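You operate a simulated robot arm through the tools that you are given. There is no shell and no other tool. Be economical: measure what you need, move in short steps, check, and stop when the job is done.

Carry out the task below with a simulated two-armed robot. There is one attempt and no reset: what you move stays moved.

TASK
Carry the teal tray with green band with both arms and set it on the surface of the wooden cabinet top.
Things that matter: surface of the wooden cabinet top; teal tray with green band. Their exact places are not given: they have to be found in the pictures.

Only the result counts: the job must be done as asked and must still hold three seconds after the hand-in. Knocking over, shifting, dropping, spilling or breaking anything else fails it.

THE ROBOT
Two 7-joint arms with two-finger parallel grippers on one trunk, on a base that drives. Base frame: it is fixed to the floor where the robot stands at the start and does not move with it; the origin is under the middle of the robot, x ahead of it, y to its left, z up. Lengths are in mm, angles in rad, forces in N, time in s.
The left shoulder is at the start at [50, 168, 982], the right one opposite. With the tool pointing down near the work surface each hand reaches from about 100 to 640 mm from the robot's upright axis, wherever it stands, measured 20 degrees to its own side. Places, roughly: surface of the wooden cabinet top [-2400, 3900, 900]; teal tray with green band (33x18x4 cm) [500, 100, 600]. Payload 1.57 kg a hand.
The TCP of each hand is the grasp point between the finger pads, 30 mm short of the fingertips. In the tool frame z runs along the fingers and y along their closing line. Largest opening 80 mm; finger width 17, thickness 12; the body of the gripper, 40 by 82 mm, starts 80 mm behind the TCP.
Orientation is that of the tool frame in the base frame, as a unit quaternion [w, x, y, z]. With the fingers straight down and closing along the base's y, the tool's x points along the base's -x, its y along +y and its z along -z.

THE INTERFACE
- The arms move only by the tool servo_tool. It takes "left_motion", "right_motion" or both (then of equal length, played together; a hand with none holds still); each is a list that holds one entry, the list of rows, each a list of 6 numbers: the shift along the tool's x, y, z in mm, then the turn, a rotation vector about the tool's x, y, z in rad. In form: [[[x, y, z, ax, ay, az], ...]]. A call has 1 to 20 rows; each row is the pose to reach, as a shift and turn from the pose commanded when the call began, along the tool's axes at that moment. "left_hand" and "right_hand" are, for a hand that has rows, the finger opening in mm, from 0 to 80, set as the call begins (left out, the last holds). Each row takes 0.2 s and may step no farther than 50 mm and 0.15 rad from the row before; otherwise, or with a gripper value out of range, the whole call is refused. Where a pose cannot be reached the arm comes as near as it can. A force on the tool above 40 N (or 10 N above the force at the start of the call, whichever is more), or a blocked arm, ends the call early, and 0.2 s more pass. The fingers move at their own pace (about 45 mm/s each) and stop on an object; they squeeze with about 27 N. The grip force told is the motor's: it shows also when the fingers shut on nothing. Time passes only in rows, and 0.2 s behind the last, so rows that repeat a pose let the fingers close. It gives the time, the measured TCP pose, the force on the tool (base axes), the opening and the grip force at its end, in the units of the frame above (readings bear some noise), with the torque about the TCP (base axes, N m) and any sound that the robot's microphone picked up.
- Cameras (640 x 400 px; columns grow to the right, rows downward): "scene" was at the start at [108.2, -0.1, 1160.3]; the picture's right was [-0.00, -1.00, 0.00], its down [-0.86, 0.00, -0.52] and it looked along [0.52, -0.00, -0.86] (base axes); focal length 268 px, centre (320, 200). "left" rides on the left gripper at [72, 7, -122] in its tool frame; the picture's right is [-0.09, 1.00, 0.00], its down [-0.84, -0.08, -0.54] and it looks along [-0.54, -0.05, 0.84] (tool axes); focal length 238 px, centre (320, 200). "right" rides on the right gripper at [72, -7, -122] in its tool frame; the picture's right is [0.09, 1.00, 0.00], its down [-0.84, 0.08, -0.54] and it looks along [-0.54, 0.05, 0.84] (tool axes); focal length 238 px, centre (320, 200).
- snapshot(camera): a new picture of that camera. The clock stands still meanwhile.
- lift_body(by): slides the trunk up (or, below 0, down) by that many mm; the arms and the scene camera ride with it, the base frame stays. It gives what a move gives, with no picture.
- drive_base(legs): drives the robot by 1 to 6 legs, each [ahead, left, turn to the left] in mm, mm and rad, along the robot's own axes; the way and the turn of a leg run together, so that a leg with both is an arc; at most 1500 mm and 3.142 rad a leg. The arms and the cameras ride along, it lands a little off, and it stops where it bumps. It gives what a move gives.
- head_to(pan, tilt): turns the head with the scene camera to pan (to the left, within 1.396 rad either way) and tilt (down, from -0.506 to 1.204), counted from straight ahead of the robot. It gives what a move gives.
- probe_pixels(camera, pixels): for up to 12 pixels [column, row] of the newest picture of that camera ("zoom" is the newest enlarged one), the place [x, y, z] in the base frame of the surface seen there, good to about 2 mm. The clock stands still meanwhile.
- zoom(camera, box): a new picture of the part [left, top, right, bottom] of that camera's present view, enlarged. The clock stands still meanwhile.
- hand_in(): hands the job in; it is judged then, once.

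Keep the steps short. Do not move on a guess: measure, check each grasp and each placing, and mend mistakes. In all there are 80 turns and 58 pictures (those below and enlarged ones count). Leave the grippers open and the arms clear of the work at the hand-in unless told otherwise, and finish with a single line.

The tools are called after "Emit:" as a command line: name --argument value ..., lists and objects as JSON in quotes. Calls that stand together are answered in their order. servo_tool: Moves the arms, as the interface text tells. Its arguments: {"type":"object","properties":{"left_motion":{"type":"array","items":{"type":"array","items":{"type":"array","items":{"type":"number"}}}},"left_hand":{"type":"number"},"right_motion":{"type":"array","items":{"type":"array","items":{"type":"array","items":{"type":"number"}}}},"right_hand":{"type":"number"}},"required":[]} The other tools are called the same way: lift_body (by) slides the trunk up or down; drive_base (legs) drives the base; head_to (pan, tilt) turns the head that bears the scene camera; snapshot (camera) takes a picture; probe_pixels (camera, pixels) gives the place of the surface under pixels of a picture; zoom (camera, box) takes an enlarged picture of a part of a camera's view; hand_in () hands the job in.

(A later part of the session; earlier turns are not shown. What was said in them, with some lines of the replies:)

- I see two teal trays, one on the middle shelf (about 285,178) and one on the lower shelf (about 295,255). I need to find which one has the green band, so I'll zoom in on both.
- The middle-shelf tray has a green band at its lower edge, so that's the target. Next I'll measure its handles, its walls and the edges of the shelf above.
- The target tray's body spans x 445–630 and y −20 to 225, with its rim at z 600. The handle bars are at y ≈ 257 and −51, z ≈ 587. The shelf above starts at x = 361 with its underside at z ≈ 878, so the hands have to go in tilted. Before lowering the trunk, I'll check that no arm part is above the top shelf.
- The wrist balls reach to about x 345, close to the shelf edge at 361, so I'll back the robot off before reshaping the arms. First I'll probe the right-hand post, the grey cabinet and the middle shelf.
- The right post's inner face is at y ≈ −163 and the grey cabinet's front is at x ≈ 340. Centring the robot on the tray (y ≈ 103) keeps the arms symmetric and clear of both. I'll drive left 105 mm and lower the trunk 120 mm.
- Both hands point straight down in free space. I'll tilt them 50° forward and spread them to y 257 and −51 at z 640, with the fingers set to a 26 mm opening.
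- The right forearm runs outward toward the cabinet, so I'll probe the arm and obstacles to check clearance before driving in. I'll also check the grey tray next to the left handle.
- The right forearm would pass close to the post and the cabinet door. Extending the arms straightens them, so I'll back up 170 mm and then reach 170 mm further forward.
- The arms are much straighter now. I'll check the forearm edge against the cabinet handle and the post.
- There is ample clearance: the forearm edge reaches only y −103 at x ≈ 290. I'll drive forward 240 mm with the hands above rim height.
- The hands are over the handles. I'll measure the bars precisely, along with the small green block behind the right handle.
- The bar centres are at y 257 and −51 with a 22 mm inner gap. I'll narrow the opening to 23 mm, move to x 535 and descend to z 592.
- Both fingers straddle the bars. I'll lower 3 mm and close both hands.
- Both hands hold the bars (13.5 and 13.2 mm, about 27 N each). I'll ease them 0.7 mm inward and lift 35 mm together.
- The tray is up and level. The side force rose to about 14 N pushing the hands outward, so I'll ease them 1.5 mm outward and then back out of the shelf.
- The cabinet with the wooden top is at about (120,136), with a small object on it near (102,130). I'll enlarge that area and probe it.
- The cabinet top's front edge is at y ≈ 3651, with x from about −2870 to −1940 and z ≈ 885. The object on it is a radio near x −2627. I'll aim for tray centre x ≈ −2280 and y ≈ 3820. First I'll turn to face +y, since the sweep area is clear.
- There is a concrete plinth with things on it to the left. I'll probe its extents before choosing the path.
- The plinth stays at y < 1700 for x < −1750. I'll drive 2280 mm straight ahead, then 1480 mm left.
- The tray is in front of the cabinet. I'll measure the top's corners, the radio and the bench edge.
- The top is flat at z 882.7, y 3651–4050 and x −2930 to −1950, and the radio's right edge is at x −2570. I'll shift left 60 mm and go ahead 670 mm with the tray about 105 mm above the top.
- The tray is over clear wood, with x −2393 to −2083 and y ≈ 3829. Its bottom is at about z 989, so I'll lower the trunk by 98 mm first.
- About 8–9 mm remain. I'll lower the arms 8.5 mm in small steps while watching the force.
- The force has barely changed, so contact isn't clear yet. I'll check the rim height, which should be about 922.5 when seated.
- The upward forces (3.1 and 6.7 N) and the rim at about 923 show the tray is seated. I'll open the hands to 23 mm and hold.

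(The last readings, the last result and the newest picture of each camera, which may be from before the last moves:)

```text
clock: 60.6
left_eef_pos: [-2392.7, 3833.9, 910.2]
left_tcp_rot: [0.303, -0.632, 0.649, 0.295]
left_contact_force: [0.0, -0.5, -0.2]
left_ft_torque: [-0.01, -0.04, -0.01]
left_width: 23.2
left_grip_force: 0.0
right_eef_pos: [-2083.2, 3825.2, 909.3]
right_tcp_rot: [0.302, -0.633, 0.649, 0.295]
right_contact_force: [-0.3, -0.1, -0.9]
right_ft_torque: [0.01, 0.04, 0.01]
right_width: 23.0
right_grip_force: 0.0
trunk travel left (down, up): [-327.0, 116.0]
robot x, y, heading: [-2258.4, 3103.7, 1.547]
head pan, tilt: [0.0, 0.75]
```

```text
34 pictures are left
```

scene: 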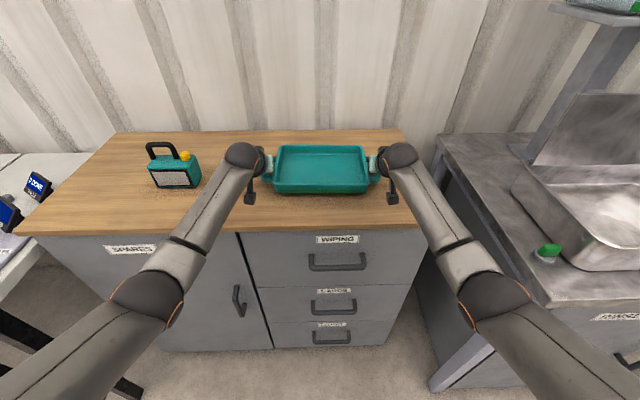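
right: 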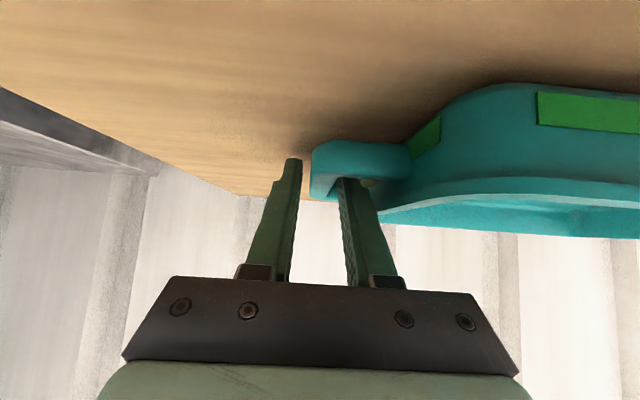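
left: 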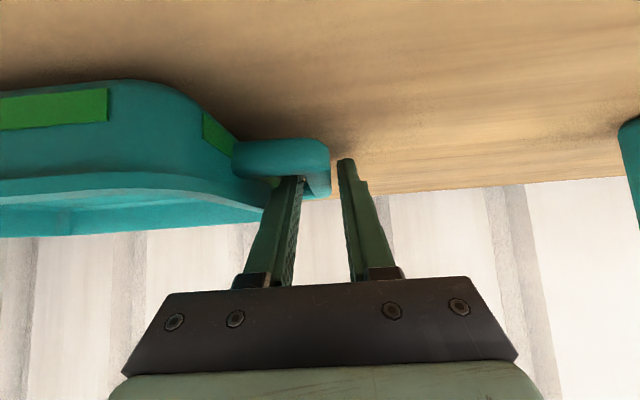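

Released, and the forces are zero. I'll raise both hands 60 mm straight up out of the loops.

Emit:
servo_tool --left_motion '[[[-8, 0, -6.4, 0, 0, 0], [-16, 0, -12.9, 0, 0, 0], [-30, 0, -25, 0, 0, 0], [-46, 0, -38.6, 0, 0, 0], [-46, 0, -38.6, 0, 0, 0]]]' --right_motion '[[[-8, 0, -6.4, 0, 0, 0], [-16, 0, -12.9, 0, 0, 0], [-30, 0, -25, 0, 0, 0], [-46, 0, -38.6, 0, 0, 0], [-46, 0, -38.6, 0, 0, 0]]]'

Emit:
snapshot --camera "scene"

```text
clock: 61.8
left_eef_pos: [-2392.3, 3833.9, 971.7]
left_tcp_rot: [0.304, -0.632, 0.649, 0.294]
left_contact_force: [0.0, 0.3, 0.0]
left_ft_torque: [-0.03, -0.01, 0.0]
left_width: 23.0
left_grip_force: 0.1
right_eef_pos: [-2085.3, 3824.0, 969.6]
right_tcp_rot: [0.303, -0.632, 0.65, 0.294]
right_contact_force: [0.2, 0.1, 0.2]
right_ft_torque: [-0.03, -0.04, 0.01]
right_width: 22.9
right_grip_force: 0.1
trunk travel left (down, up): [-327.0, 116.0]
robot x, y, heading: [-2259.4, 3108.4, 1.544]
head pan, tilt: [0.0, 0.75]
```

```text
33 pictures are left
```

scene: 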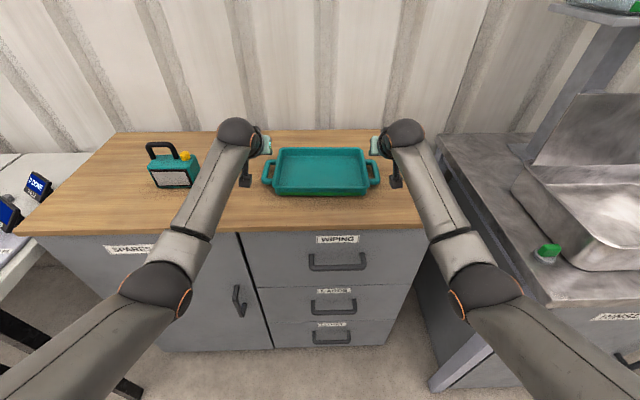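

The hands are clear and the tray rests flat. I'll back straight away 400 mm, open the grippers fully and take a last look.

Emit:
drive_base --legs '[[-400, 0, 0]]'

Emit:
servo_tool --left_motion '[[[0, 0, 0, 0, 0, 0], [0, 0, 0, 0, 0, 0], [0, 0, 0, 0, 0, 0], [0, 0, 0, 0, 0, 0]]]' --right_motion '[[[0, 0, 0, 0, 0, 0], [0, 0, 0, 0, 0, 0], [0, 0, 0, 0, 0, 0], [0, 0, 0, 0, 0, 0]]]' --left_hand 80 --right_hand 80

Emit:
snapshot --camera "scene"

```text
clock: 64.3
left_eef_pos: [-2406.7, 3431.4, 971.4]
left_tcp_rot: [0.302, -0.634, 0.647, 0.295]
left_contact_force: [0.7, -0.1, 0.7]
left_ft_torque: [-0.01, 0.01, -0.02]
left_width: 23.1
left_grip_force: 0.0
right_eef_pos: [-2099.1, 3424.4, 969.9]
right_tcp_rot: [0.302, -0.634, 0.648, 0.295]
right_contact_force: [-0.9, 0.6, 0.1]
right_ft_torque: [-0.01, 0.02, 0.03]
right_width: 22.9
right_grip_force: 0.0
trunk travel left (down, up): [-327.0, 116.0]
robot x, y, heading: [-2269.9, 2706.6, 1.552]
head pan, tilt: [0.0, 0.75]
```

```text
clock: 65.3
left_eef_pos: [-2406.7, 3432.9, 971.2]
left_tcp_rot: [0.302, -0.634, 0.647, 0.296]
left_contact_force: [0.1, 0.4, -0.6]
left_ft_torque: [0.0, 0.01, 0.01]
left_width: 80.0
left_grip_force: 0.1
right_eef_pos: [-2100.0, 3424.8, 971.6]
right_tcp_rot: [0.302, -0.634, 0.648, 0.295]
right_contact_force: [-0.4, -0.8, 0.5]
right_ft_torque: [0.01, 0.02, 0.0]
right_width: 80.0
right_grip_force: 0.1
trunk travel left (down, up): [-327.0, 116.0]
robot x, y, heading: [-2268.9, 2704.7, 1.551]
head pan, tilt: [0.0, 0.75]
```

```text
32 pictures are left
```

scene: 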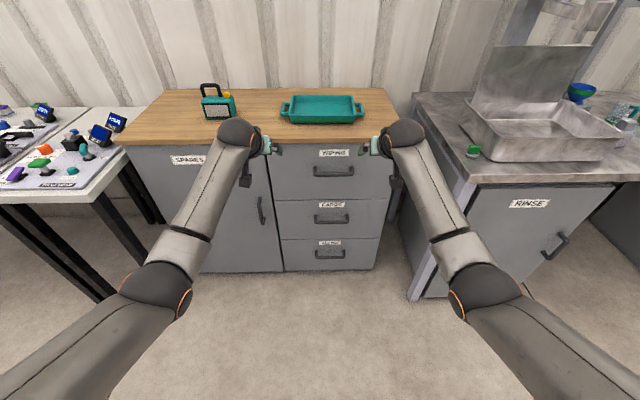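

The tray sits flat on the wooden top, the radio is undisturbed, and the hands are open and clear. I'm handing in.

Emit:
hand_in

```text
The job is handed in.
```

The teal tray with the green band now rests flat on the wooden cabinet top; both grippers are open, the arms are clear of it, and the job is handed in.
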